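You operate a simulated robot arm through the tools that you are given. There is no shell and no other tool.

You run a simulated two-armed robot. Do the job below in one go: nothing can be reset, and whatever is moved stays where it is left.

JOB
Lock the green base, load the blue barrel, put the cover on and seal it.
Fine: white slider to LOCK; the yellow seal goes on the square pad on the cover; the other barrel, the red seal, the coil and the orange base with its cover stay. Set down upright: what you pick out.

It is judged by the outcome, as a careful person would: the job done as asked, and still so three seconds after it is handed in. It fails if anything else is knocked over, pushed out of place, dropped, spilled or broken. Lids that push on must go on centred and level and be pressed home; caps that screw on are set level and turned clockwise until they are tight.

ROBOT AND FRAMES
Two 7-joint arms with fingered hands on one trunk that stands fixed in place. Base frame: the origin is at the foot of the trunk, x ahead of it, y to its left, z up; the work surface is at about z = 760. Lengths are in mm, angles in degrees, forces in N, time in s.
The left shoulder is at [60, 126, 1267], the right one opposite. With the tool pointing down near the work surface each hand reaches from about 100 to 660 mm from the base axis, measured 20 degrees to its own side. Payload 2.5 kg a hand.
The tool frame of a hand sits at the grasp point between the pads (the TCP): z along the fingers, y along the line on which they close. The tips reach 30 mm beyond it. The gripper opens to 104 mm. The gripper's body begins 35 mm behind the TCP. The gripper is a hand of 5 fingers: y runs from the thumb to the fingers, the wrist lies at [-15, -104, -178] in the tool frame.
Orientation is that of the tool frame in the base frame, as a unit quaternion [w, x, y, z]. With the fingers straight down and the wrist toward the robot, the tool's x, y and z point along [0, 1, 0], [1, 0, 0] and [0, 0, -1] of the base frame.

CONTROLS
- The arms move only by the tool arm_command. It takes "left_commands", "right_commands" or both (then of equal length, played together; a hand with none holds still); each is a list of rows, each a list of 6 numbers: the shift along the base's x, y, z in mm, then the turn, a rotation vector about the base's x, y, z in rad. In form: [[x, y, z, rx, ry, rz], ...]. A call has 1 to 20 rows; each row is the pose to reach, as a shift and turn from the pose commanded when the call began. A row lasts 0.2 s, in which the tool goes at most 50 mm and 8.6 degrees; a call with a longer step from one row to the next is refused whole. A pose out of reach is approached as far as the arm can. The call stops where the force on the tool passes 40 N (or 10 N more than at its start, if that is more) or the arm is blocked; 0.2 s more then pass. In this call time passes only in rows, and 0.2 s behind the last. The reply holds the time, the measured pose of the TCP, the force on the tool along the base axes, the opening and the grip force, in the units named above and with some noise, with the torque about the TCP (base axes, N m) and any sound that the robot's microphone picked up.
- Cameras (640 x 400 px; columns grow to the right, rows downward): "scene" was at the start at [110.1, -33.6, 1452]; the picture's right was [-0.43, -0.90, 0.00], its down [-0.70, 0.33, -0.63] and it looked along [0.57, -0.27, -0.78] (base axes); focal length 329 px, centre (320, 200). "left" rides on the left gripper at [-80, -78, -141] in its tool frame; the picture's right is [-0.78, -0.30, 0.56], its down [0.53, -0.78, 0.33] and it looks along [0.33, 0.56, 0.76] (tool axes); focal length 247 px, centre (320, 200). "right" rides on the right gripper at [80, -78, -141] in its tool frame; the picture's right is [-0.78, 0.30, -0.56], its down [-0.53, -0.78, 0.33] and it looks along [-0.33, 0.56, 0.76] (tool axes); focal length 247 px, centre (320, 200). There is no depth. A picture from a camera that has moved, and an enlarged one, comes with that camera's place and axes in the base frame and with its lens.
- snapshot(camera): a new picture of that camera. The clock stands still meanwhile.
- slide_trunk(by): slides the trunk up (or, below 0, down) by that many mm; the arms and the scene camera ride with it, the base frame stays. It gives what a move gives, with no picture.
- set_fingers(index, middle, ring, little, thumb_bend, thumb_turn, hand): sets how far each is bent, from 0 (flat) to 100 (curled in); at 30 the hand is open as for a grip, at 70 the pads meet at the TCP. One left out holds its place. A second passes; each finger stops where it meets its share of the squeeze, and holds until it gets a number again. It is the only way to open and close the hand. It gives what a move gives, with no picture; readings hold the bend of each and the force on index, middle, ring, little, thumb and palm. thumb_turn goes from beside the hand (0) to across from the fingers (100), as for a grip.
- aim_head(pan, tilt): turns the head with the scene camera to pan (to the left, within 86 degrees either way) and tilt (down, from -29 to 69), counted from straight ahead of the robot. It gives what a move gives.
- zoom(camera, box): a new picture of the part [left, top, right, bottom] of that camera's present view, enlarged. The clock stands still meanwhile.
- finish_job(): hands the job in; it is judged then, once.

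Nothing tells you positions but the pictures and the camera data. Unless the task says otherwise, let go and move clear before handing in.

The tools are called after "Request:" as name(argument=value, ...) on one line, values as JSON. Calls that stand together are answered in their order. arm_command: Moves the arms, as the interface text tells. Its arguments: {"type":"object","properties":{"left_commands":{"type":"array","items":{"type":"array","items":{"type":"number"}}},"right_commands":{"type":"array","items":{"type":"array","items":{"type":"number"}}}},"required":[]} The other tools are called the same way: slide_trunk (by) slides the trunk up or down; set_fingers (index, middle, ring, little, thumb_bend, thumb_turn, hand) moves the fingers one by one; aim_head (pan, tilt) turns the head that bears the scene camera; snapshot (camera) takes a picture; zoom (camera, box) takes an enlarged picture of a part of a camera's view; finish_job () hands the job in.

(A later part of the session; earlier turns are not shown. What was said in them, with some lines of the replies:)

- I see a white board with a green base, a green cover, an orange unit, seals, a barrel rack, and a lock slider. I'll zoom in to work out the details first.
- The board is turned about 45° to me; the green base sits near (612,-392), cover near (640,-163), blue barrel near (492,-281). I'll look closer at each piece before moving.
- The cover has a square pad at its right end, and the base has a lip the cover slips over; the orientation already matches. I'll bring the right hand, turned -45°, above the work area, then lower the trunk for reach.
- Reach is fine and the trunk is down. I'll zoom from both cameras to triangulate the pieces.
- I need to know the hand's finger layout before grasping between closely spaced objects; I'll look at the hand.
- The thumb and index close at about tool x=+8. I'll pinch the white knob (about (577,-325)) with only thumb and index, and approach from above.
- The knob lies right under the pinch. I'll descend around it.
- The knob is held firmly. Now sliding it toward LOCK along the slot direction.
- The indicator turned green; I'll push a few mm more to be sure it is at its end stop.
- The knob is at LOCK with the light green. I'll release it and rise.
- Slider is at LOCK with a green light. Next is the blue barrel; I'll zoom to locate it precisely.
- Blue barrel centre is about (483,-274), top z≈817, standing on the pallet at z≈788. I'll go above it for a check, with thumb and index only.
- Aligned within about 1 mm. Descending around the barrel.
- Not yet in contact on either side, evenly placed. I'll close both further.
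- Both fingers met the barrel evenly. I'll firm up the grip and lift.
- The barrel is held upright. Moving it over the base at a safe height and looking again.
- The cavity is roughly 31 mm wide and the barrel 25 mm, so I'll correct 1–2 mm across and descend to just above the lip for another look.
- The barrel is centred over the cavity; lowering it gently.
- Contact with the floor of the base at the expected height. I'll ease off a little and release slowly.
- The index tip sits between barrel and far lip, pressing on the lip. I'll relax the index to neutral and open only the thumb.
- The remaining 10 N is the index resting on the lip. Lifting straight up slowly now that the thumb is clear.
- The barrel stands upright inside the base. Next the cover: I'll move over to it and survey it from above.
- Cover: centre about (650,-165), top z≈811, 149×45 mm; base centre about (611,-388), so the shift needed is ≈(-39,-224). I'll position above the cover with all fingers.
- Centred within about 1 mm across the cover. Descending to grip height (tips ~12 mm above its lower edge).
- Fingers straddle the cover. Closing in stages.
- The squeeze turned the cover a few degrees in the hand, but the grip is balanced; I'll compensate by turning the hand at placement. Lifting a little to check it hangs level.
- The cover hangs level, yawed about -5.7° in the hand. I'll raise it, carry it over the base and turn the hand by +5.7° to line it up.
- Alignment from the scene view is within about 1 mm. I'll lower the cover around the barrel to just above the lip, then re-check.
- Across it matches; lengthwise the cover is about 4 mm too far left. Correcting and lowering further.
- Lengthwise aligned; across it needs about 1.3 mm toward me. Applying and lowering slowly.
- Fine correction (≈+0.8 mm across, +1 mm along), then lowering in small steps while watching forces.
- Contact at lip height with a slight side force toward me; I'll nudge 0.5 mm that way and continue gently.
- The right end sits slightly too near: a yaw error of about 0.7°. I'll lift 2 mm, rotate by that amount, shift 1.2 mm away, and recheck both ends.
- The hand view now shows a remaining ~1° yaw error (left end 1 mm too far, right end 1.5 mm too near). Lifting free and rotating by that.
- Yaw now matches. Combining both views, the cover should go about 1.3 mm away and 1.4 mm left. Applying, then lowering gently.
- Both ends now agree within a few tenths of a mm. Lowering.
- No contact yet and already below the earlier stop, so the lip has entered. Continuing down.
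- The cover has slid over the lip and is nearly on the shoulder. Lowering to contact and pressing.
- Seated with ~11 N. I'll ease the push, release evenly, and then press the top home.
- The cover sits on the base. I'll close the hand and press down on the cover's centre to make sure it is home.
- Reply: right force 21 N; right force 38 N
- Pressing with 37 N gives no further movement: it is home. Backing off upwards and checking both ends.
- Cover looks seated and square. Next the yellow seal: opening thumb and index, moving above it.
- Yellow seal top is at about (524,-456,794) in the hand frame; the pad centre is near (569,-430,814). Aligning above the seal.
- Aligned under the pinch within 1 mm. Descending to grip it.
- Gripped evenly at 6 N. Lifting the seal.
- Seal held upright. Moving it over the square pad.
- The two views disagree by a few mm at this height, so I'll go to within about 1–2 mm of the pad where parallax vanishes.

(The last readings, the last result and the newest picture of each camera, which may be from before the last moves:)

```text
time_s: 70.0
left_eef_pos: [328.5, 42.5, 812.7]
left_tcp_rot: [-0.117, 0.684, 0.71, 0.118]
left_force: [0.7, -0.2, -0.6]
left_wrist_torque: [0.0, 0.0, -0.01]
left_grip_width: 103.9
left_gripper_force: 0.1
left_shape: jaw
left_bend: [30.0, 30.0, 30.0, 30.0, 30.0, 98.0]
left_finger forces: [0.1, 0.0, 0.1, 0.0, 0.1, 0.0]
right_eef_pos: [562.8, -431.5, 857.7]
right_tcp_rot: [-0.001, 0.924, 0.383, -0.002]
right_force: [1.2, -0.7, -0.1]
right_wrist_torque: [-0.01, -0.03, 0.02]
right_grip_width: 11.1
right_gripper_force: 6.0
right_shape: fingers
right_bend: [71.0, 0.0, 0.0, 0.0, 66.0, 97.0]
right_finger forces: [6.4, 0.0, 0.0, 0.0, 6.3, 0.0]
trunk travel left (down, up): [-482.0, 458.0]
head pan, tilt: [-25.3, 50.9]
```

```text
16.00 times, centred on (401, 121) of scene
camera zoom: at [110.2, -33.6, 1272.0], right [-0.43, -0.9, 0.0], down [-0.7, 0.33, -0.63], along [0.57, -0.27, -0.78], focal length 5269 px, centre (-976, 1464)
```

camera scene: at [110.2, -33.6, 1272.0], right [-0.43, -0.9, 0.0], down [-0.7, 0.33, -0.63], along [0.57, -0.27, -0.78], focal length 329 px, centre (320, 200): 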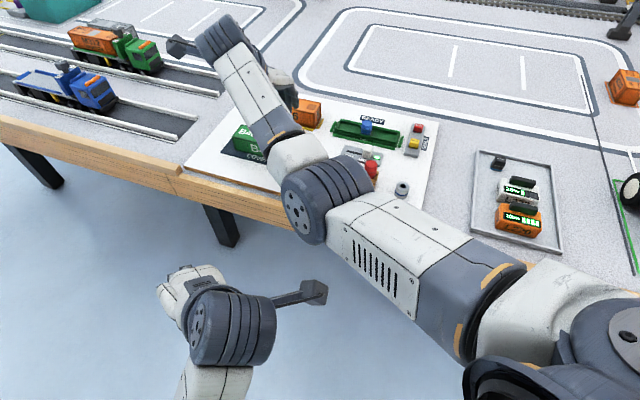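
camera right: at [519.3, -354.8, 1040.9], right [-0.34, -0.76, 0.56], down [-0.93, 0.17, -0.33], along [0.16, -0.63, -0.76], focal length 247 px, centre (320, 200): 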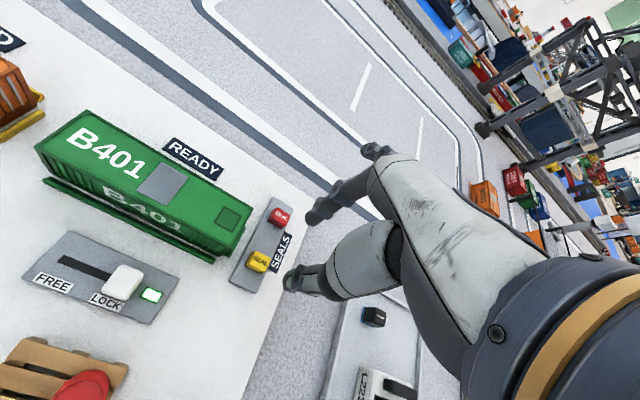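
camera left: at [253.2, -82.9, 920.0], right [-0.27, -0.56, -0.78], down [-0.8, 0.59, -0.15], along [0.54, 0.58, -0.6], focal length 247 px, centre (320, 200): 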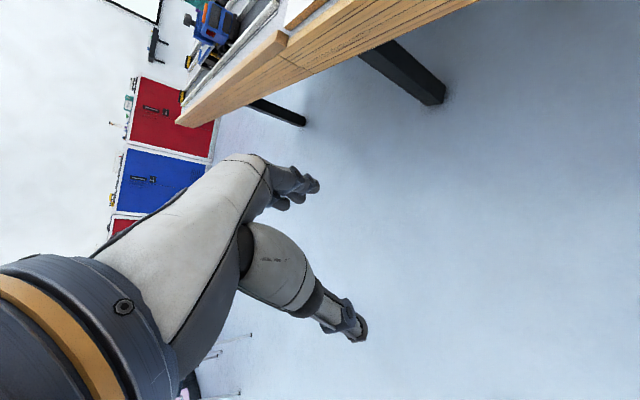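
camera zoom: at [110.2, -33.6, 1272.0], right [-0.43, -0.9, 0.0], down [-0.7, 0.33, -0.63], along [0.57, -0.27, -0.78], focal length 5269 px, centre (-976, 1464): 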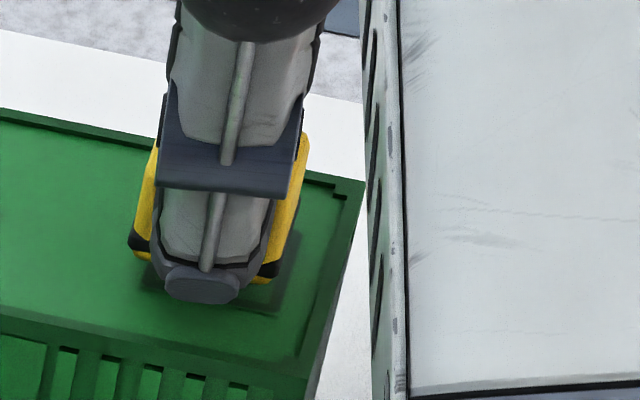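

Request:
arm_command(right_commands=[[-0.9, -0.9, 0, 0, 0, 0], [-0.9, -0.9, -1, 0, 0, 0]])

Request:
arm_command(right_commands=[[0, 0, -1, 0, 0, 0]])

Request:
arm_command(right_commands=[[0, 0, -1, 0, 0, 0]])

Request:
zoom(camera="scene", box=[392, 112, 410, 130])

Request:
zoom(camera="right", box=[280, 195, 330, 260])

```text
time_s: 70.6
left_eef_pos: [329.1, 42.7, 812.8]
left_tcp_rot: [-0.116, 0.684, 0.711, 0.118]
left_force: [-0.9, 0.3, -0.2]
left_wrist_torque: [0.02, -0.02, 0.01]
left_grip_width: 103.7
left_gripper_force: 0.1
left_shape: jaw
left_bend: [30.0, 30.0, 30.0, 30.0, 30.0, 98.0]
left_finger forces: [0.0, 0.1, 0.0, 0.1, 0.0, 0.0]
right_eef_pos: [560.4, -432.1, 856.7]
right_tcp_rot: [0.0, 0.924, 0.383, -0.001]
right_force: [-0.1, -0.1, 0.4]
right_wrist_torque: [-0.05, -0.03, 0.02]
right_grip_width: 11.4
right_gripper_force: 6.8
right_shape: fingers
right_bend: [71.0, 0.0, 0.0, 0.0, 66.0, 97.0]
right_finger forces: [6.4, 0.0, 0.0, 0.0, 6.4, 0.0]
trunk travel left (down, up): [-482.0, 458.0]
head pan, tilt: [-25.3, 50.9]
```

```text
time_s: 71.0
left_eef_pos: [328.9, 41.1, 811.6]
left_tcp_rot: [-0.117, 0.684, 0.71, 0.117]
left_force: [0.0, -0.5, 0.3]
left_wrist_torque: [0.01, 0.01, 0.01]
left_grip_width: 103.9
left_gripper_force: 0.1
left_shape: jaw
left_bend: [30.0, 30.0, 30.0, 30.0, 30.0, 98.0]
left_finger forces: [0.0, 0.1, 0.0, 0.0, 0.0, 0.0]
right_eef_pos: [560.5, -433.5, 855.4]
right_tcp_rot: [0.0, 0.924, 0.383, -0.001]
right_force: [-0.4, 0.8, 0.2]
right_wrist_torque: [-0.01, -0.01, 0.0]
right_grip_width: 11.2
right_gripper_force: 6.7
right_shape: fingers
right_bend: [71.0, 0.0, 0.0, 0.0, 66.0, 97.0]
right_finger forces: [6.4, 0.0, 0.1, 0.1, 6.5, 0.1]
trunk travel left (down, up): [-482.0, 458.0]
head pan, tilt: [-25.3, 50.9]
```

```text
time_s: 71.4
left_eef_pos: [328.6, 42.0, 812.7]
left_tcp_rot: [-0.116, 0.684, 0.711, 0.118]
left_force: [-0.2, -0.2, 0.3]
left_wrist_torque: [-0.03, -0.01, -0.01]
left_grip_width: 103.9
left_gripper_force: 0.1
left_shape: jaw
left_bend: [30.0, 30.0, 30.0, 30.0, 30.0, 98.0]
left_finger forces: [0.0, 0.0, 0.0, 0.1, 0.0, 0.0]
right_eef_pos: [560.8, -434.2, 854.3]
right_tcp_rot: [0.0, 0.924, 0.383, -0.001]
right_force: [1.1, -0.3, -1.3]
right_wrist_torque: [0.04, -0.03, -0.03]
right_grip_width: 11.3
right_gripper_force: 6.8
right_shape: fingers
right_bend: [71.0, 0.0, 0.0, 0.0, 66.0, 97.0]
right_finger forces: [6.4, 0.0, 0.0, 0.0, 6.4, 0.1]
trunk travel left (down, up): [-482.0, 458.0]
head pan, tilt: [-25.3, 50.9]
```

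```text
16.00 times, centred on (401, 121) of scene
camera zoom: at [110.2, -33.6, 1272.0], right [-0.43, -0.9, 0.0], down [-0.7, 0.33, -0.63], along [0.57, -0.27, -0.78], focal length 5269 px, centre (-976, 1464)
```

zoom: 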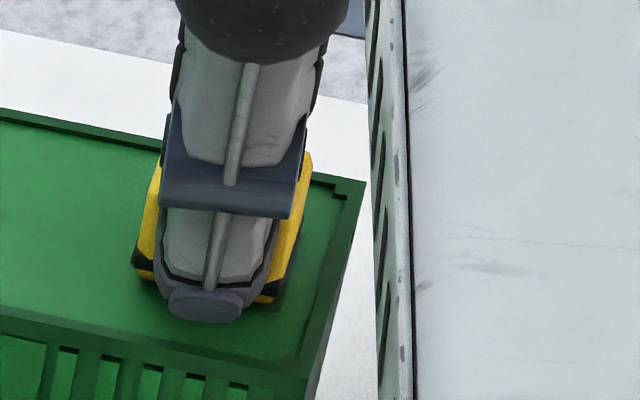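

```text
6.15 times, centred on (305, 228) of right
camera zoom: at [562.2, -320.5, 995.9], right [-0.34, -0.76, 0.56], down [-0.93, 0.17, -0.33], along [0.16, -0.63, -0.76], focal length 1520 px, centre (412, 31)
```

zoom: 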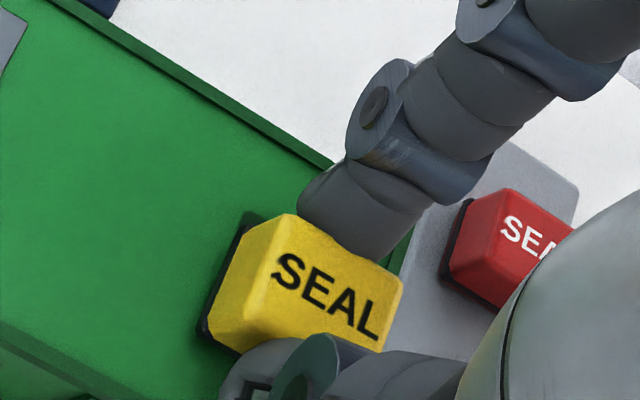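

Nearly down and well centred on the pad. Lowering to contact.

Request:
arm_command(right_commands=[[-0.3, -0.3, -1, 0, 0, 0]])

Request:
arm_command(right_commands=[[0, 0, -1, 0, 0, 0]])

Request:
arm_command(right_commands=[[0, 0, -1, 0, 0, 0]])

Request:
zoom(camera="scene", box=[392, 112, 410, 130])

Request:
zoom(camera="right", box=[280, 195, 330, 260])

```text
time_s: 71.8
left_eef_pos: [327.4, 42.6, 812.6]
left_tcp_rot: [-0.116, 0.684, 0.71, 0.118]
left_force: [-0.1, -0.2, 0.1]
left_wrist_torque: [0.02, 0.02, 0.0]
left_grip_width: 103.6
left_gripper_force: 0.1
left_shape: jaw
left_bend: [30.0, 30.0, 30.0, 30.0, 30.0, 98.0]
left_finger forces: [0.0, 0.1, 0.1, 0.1, 0.1, 0.0]
right_eef_pos: [560.9, -433.1, 852.8]
right_tcp_rot: [0.0, 0.924, 0.382, -0.001]
right_force: [-0.2, 0.1, -0.5]
right_wrist_torque: [-0.01, -0.02, -0.01]
right_grip_width: 11.2
right_gripper_force: 6.5
right_shape: fingers
right_bend: [71.0, 0.0, 0.0, 0.0, 66.0, 97.0]
right_finger forces: [6.4, 0.1, 0.1, 0.0, 6.4, 0.0]
trunk travel left (down, up): [-482.0, 458.0]
head pan, tilt: [-25.3, 50.9]
```

```text
time_s: 72.2
left_eef_pos: [327.5, 42.3, 812.2]
left_tcp_rot: [-0.116, 0.685, 0.71, 0.118]
left_force: [0.0, 0.5, -0.6]
left_wrist_torque: [0.0, 0.02, 0.02]
left_grip_width: 103.7
left_gripper_force: 0.0
left_shape: jaw
left_bend: [30.0, 30.0, 30.0, 30.0, 30.0, 98.0]
left_finger forces: [0.0, 0.1, 0.1, 0.0, 0.0, 0.0]
right_eef_pos: [559.5, -434.2, 852.0]
right_tcp_rot: [-0.001, 0.924, 0.382, 0.0]
right_force: [0.0, 0.2, 1.1]
right_wrist_torque: [0.04, 0.03, -0.01]
right_grip_width: 11.2
right_gripper_force: 6.7
right_shape: fingers
right_bend: [71.0, 0.0, 0.0, 0.0, 66.0, 97.0]
right_finger forces: [6.4, 0.0, 0.1, 0.1, 6.5, 0.1]
trunk travel left (down, up): [-482.0, 458.0]
head pan, tilt: [-25.3, 50.9]
```

```text
time_s: 72.6
left_eef_pos: [329.2, 42.6, 812.4]
left_tcp_rot: [-0.116, 0.684, 0.711, 0.118]
left_force: [1.1, -0.2, -0.6]
left_wrist_torque: [0.02, -0.01, 0.03]
left_grip_width: 103.6
left_gripper_force: 0.1
left_shape: jaw
left_bend: [30.0, 30.0, 30.0, 30.0, 30.0, 98.0]
left_finger forces: [0.1, 0.0, 0.0, 0.0, 0.1, 0.0]
right_eef_pos: [560.5, -433.5, 852.4]
right_tcp_rot: [0.0, 0.924, 0.383, 0.001]
right_force: [0.6, 1.0, 3.6]
right_wrist_torque: [0.06, 0.03, -0.02]
right_grip_width: 11.3
right_gripper_force: 7.0
right_shape: fingers
right_bend: [71.0, 0.0, 0.0, 0.0, 66.0, 97.0]
right_finger forces: [6.5, 0.1, 0.0, 0.1, 7.1, 0.0]
trunk travel left (down, up): [-482.0, 458.0]
head pan, tilt: [-25.3, 50.9]
```

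```text
16.00 times, centred on (401, 121) of scene
camera zoom: at [109.9, -33.3, 1272.1], right [-0.43, -0.9, 0.0], down [-0.7, 0.33, -0.63], along [0.57, -0.27, -0.78], focal length 5269 px, centre (-976, 1464)
```

zoom: 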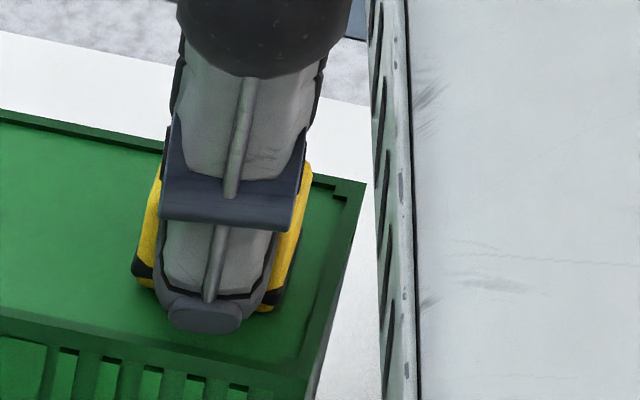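

```text
6.15 times, centred on (305, 228) of right
camera zoom: at [562.0, -321.0, 993.8], right [-0.34, -0.76, 0.56], down [-0.93, 0.17, -0.33], along [0.16, -0.63, -0.76], focal length 1520 px, centre (412, 31)
```

zoom: 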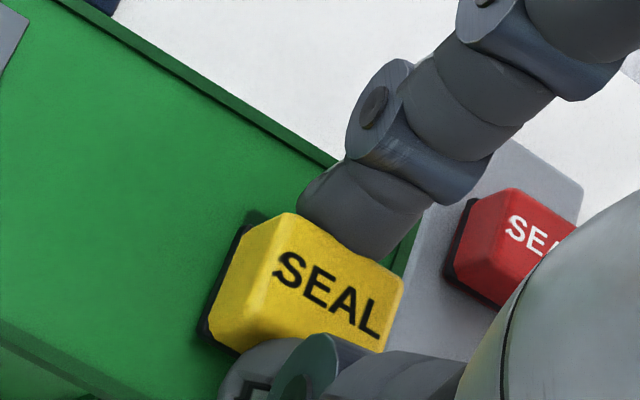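

In contact with the pad, centred to about 1 mm. Releasing gently.

Request:
arm_command(right_commands=[[0, 0, 0.8, 0, 0, 0]])

Request:
set_fingers(hand="right", index=62, thumb_bend=57)

Request:
zoom(camera="right", box=[270, 190, 340, 270])

Request:
zoom(camera="scene", box=[392, 112, 410, 130])

```text
time_s: 73.0
left_eef_pos: [327.8, 42.0, 812.4]
left_tcp_rot: [-0.116, 0.684, 0.71, 0.117]
left_force: [0.4, 0.9, -0.6]
left_wrist_torque: [-0.01, 0.0, 0.02]
left_grip_width: 103.9
left_gripper_force: 0.0
left_shape: jaw
left_bend: [30.0, 30.0, 30.0, 30.0, 30.0, 98.0]
left_finger forces: [0.1, 0.1, 0.0, 0.0, 0.0, 0.0]
right_eef_pos: [560.0, -433.3, 852.3]
right_tcp_rot: [0.001, 0.924, 0.382, -0.001]
right_force: [1.2, 0.2, 1.2]
right_wrist_torque: [0.02, -0.02, -0.01]
right_grip_width: 11.4
right_gripper_force: 5.9
right_shape: fingers
right_bend: [71.0, 0.0, 0.0, 0.0, 67.0, 97.0]
right_finger forces: [6.7, 0.0, 0.0, 0.1, 6.2, 0.1]
trunk travel left (down, up): [-482.0, 458.0]
head pan, tilt: [-25.3, 50.9]
```

```text
time_s: 74.0
left_eef_pos: [328.7, 42.7, 812.3]
left_tcp_rot: [-0.116, 0.684, 0.71, 0.118]
left_force: [0.0, 0.3, 0.3]
left_wrist_torque: [0.02, 0.0, -0.01]
left_grip_width: 104.2
left_gripper_force: 0.0
left_shape: jaw
left_bend: [30.0, 30.0, 30.0, 30.0, 30.0, 98.0]
left_finger forces: [0.1, 0.1, 0.0, 0.0, 0.1, 0.1]
right_eef_pos: [559.6, -433.0, 852.6]
right_tcp_rot: [0.0, 0.924, 0.382, -0.001]
right_force: [0.1, -0.2, 0.5]
right_wrist_torque: [0.02, -0.02, 0.01]
right_grip_width: 28.2
right_gripper_force: 0.1
right_shape: fingers
right_bend: [62.0, 0.0, 0.0, 0.0, 56.0, 97.0]
right_finger forces: [0.1, 0.0, 0.0, 0.1, 0.0, 0.0]
trunk travel left (down, up): [-482.0, 458.0]
head pan, tilt: [-25.3, 50.9]
```

```text
5.00 times, centred on (305, 230) of right
camera zoom: at [562.0, -321.1, 994.4], right [-0.34, -0.76, 0.56], down [-0.93, 0.17, -0.33], along [0.16, -0.63, -0.76], focal length 1235 px, centre (395, 50)
```

zoom: 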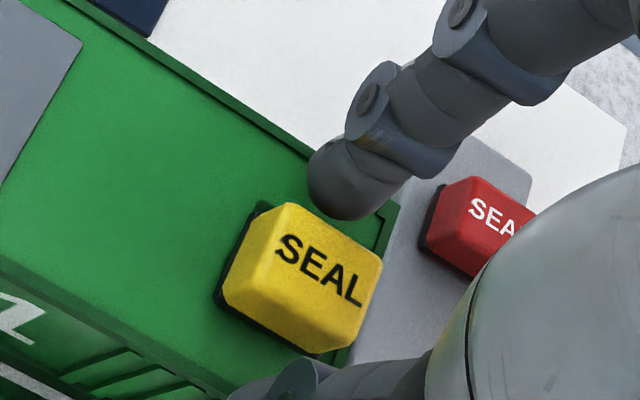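

```text
16.00 times, centred on (401, 121) of scene
camera zoom: at [110.1, -33.6, 1272.0], right [-0.43, -0.9, 0.0], down [-0.7, 0.33, -0.63], along [0.57, -0.27, -0.78], focal length 5269 px, centre (-976, 1464)
```

zoom: 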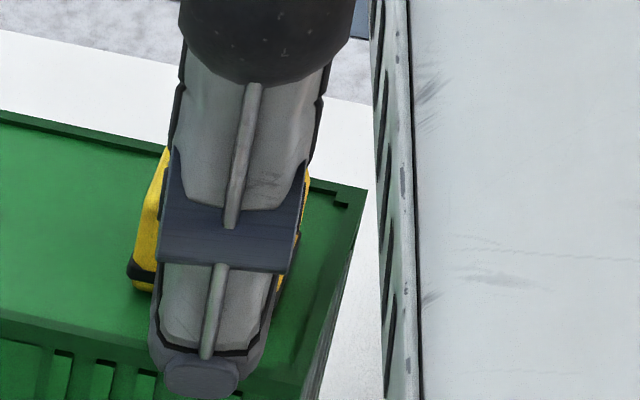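

Request:
arm_command(right_commands=[[0, 0, 10, 0, 0, 0], [0, 0, 30, 0, 0, 0], [0, 0, 60, 0, 0, 0], [-20, -15, 85, 0, 0, 0], [-45, -40, 95, 0, 0, 0], [-60, -70, 100, 0, 0, 0]])

Request:
snapshot(camera="right")

Request:
zoom(camera="right", box=[160, 100, 300, 220])

Request:
zoom(camera="scene", box=[320, 85, 440, 175])

Request:
zoom(camera="scene", box=[390, 105, 415, 130])

```text
time_s: 75.4
left_eef_pos: [328.8, 43.3, 812.8]
left_tcp_rot: [-0.116, 0.684, 0.71, 0.118]
left_force: [0.4, -0.9, -0.1]
left_wrist_torque: [-0.01, -0.02, -0.04]
left_grip_width: 103.9
left_gripper_force: 0.2
left_shape: jaw
left_bend: [30.0, 30.0, 30.0, 30.0, 30.0, 98.0]
left_finger forces: [0.1, 0.0, 0.0, 0.1, 0.0, 0.0]
right_eef_pos: [500.3, -502.5, 953.2]
right_tcp_rot: [0.0, 0.924, 0.383, -0.001]
right_force: [0.8, -0.3, 0.4]
right_wrist_torque: [0.02, 0.01, -0.01]
right_grip_width: 28.3
right_gripper_force: 0.1
right_shape: fingers
right_bend: [62.0, 0.0, 0.0, 0.0, 56.0, 97.0]
right_finger forces: [0.0, 0.0, 0.0, 0.0, 0.0, 0.0]
trunk travel left (down, up): [-482.0, 458.0]
head pan, tilt: [-25.3, 50.9]
```

```text
taken
camera right: at [502.7, -391.1, 1094.3], right [-0.34, -0.76, 0.56], down [-0.93, 0.17, -0.33], along [0.16, -0.63, -0.76], focal length 247 px, centre (320, 200)
```

right: 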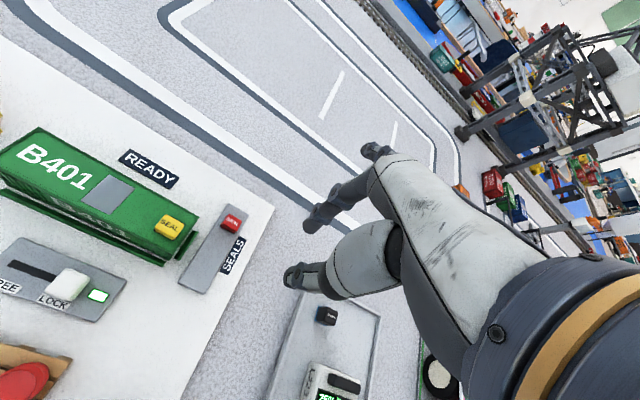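

```text
3.33 times, centred on (230, 160) of right
camera zoom: at [502.7, -391.1, 1094.3], right [-0.34, -0.76, 0.56], down [-0.93, 0.17, -0.33], along [0.16, -0.63, -0.76], focal length 823 px, centre (620, 333)
```

zoom: 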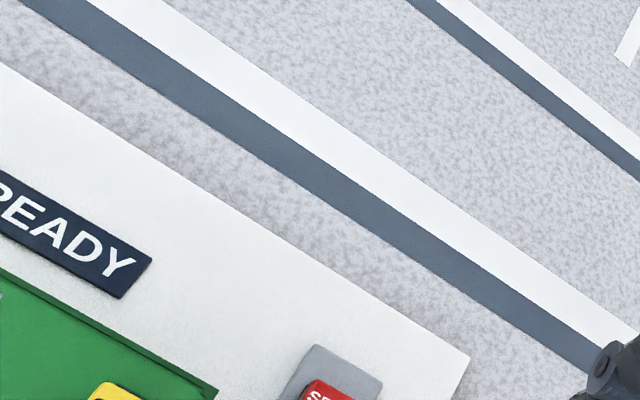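

```text
4.44 times, centred on (380, 130) of scene
camera zoom: at [110.1, -33.6, 1272.0], right [-0.43, -0.9, 0.0], down [-0.7, 0.33, -0.63], along [0.57, -0.27, -0.78], focal length 1464 px, centre (53, 511)
```

zoom: 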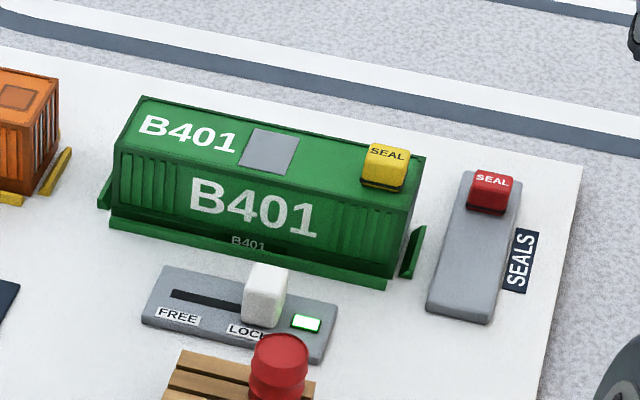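

```text
16.00 times, centred on (402, 118) of scene
camera zoom: at [110.1, -33.6, 1272.0], right [-0.43, -0.9, 0.0], down [-0.7, 0.33, -0.63], along [0.57, -0.27, -0.78], focal length 5269 px, centre (-1000, 1520)
```

zoom: 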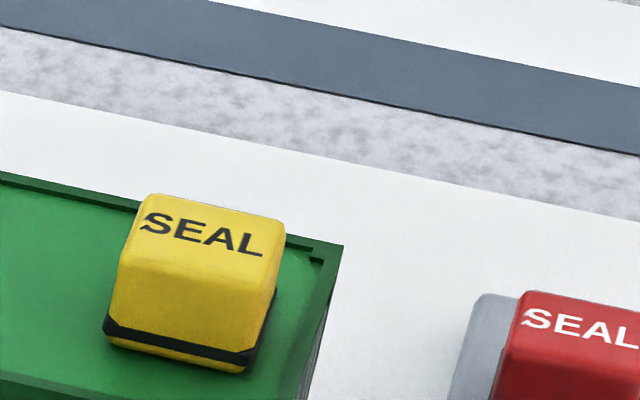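

Request:
zoom(camera="right", box=[140, 200, 215, 265])

Request:
zoom(camera="right", box=[0, 110, 220, 270])

Request:
zoom(camera="scene", box=[335, 105, 405, 155])

Request:
snapshot(camera="scene")

```text
6.15 times, centred on (178, 232) of right
camera zoom: at [502.7, -391.1, 1094.3], right [-0.34, -0.76, 0.56], down [-0.93, 0.17, -0.33], along [0.16, -0.63, -0.76], focal length 1520 px, centre (1197, 0)
```

zoom: 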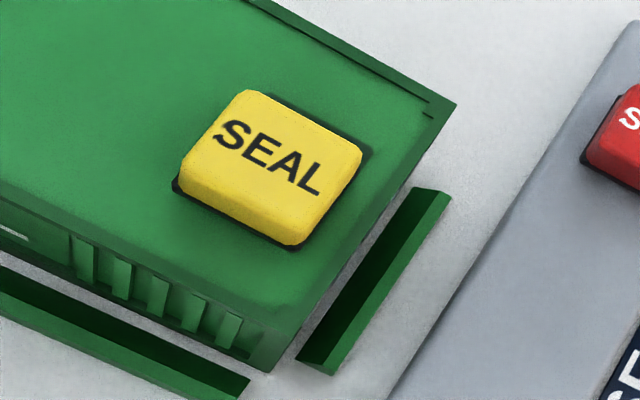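

```text
2.50 times, centred on (110, 190) of right
camera zoom: at [502.7, -391.1, 1094.3], right [-0.34, -0.76, 0.56], down [-0.93, 0.17, -0.33], along [0.16, -0.63, -0.76], focal length 617 px, centre (845, 225)
```

zoom: 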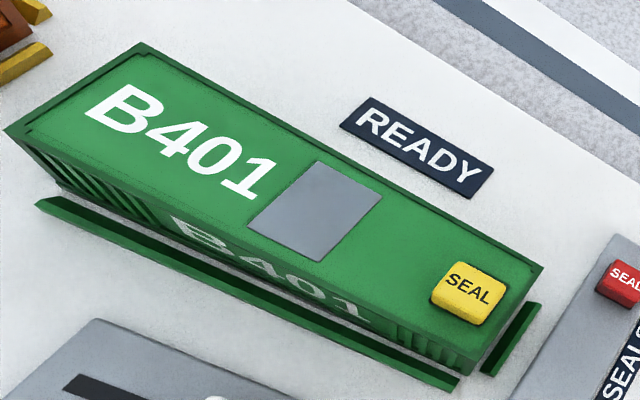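

```text
8.00 times, centred on (370, 130) of scene
camera zoom: at [110.1, -33.6, 1272.0], right [-0.43, -0.9, 0.0], down [-0.7, 0.33, -0.63], along [0.57, -0.27, -0.78], focal length 2634 px, centre (-80, 760)
```

zoom: 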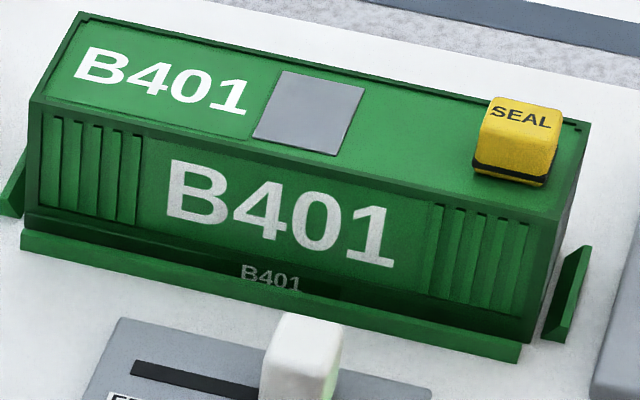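

```text
taken
camera scene: at [110.1, -33.6, 1272.0], right [-0.43, -0.9, 0.0], down [-0.7, 0.33, -0.63], along [0.57, -0.27, -0.78], focal length 329 px, centre (320, 200)
```

scene: 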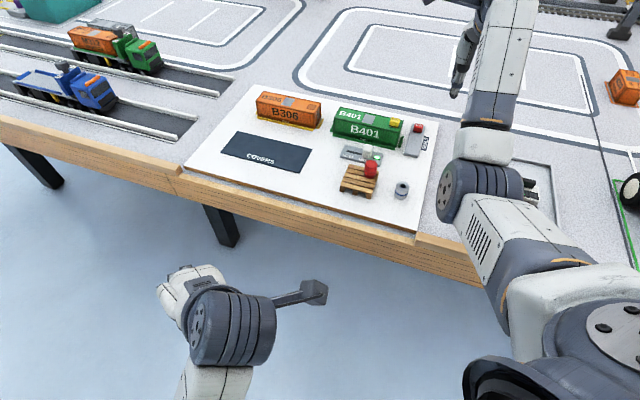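

The seal sits on the pad. One last close check of the seam along the base and the rest of the board before handing in.

Request:
zoom(camera="scene", box=[335, 122, 360, 142])

Request:
zoom(camera="scene", box=[380, 130, 412, 156])

Request:
zoom(camera="scene", box=[240, 85, 330, 145])

Request:
zoom(camera="scene", box=[330, 135, 430, 215])

```text
16.00 times, centred on (348, 132) of scene
camera zoom: at [110.1, -33.6, 1272.0], right [-0.43, -0.9, 0.0], down [-0.7, 0.33, -0.63], along [0.57, -0.27, -0.78], focal length 5269 px, centre (-120, 1288)
```

zoom: 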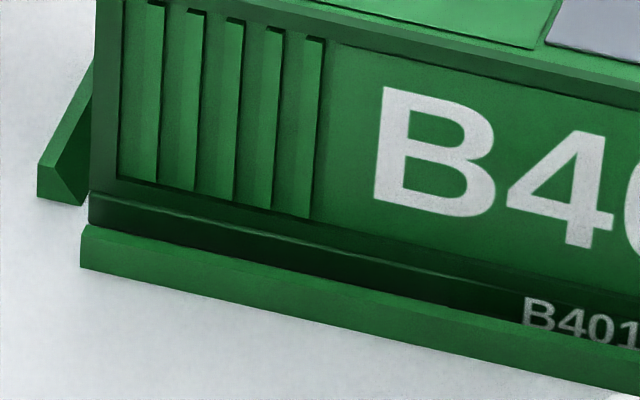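

```text
15.38 times, centred on (396, 143) of scene
camera zoom: at [110.1, -33.6, 1272.0], right [-0.43, -0.9, 0.0], down [-0.7, 0.33, -0.63], along [0.57, -0.27, -0.78], focal length 5066 px, centre (-849, 1077)
```

zoom: 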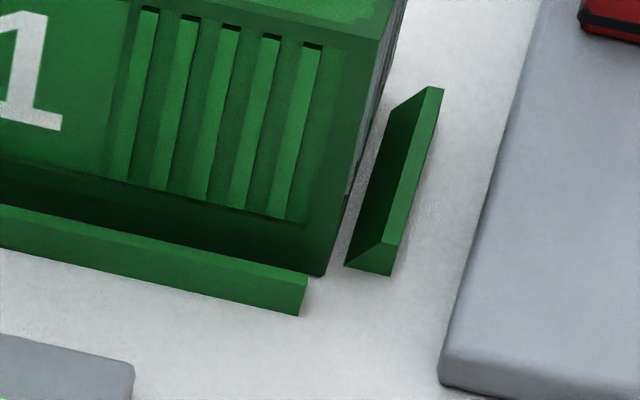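

```text
6.67 times, centred on (285, 115) of scene
camera zoom: at [110.1, -33.6, 1272.0], right [-0.43, -0.9, 0.0], down [-0.7, 0.33, -0.63], along [0.57, -0.27, -0.78], focal length 2195 px, centre (553, 767)
```

zoom: 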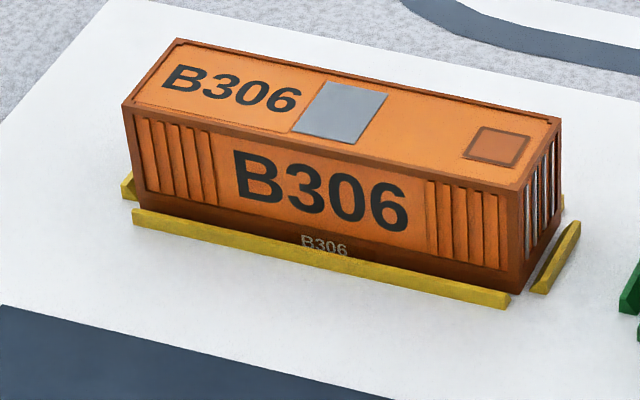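

```text
5.00 times, centred on (380, 175) of scene
camera zoom: at [110.1, -33.6, 1272.0], right [-0.43, -0.9, 0.0], down [-0.7, 0.33, -0.63], along [0.57, -0.27, -0.78], focal length 1646 px, centre (20, 325)
```

zoom: 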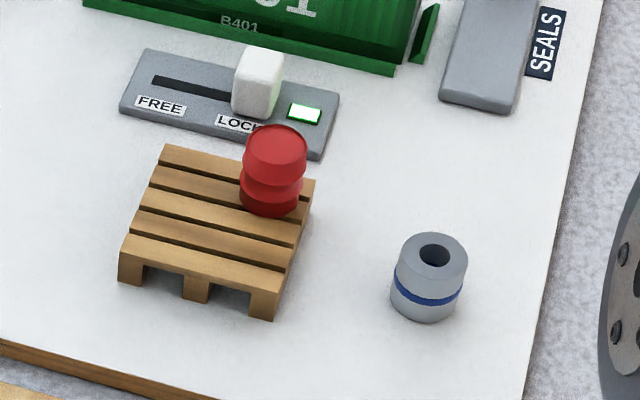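

The slider is at LOCK with its light green. The blue barrel is inside, and the cover is flush, level and pressed home. The yellow seal is on the pad, and the other pieces I checked (red barrel, red seal, coil, orange base) are standing in their places. The hand is clear, so I'm handing the job in.

Request:
finish_job()

```text
The job is handed in.
```

The job is done and handed in. What the last pictures and readings showed:

- **Base:** the white slider is at LOCK and its indicator light is green.
- **Barrel:** the blue barrel was standing upright inside the green base when I last saw it, before the cover went on.
- **Cover:** it sits on the base, level and flush with the edge as far as I could see. Pressing the middle with about 37 N moved it no further.
- **Seal:** the yellow seal is on the square pad on the cover, about 1 to 1.5 mm left of centre.
- **Everything else:** the red barrel, red seal, coil, and orange base with its cover all look undisturbed. The hand was clear of the board when I handed in.

While I was setting the barrel down, my index finger pressed on the base's inner lip with about 10 N. The base was already locked, and I saw no shift or damage.
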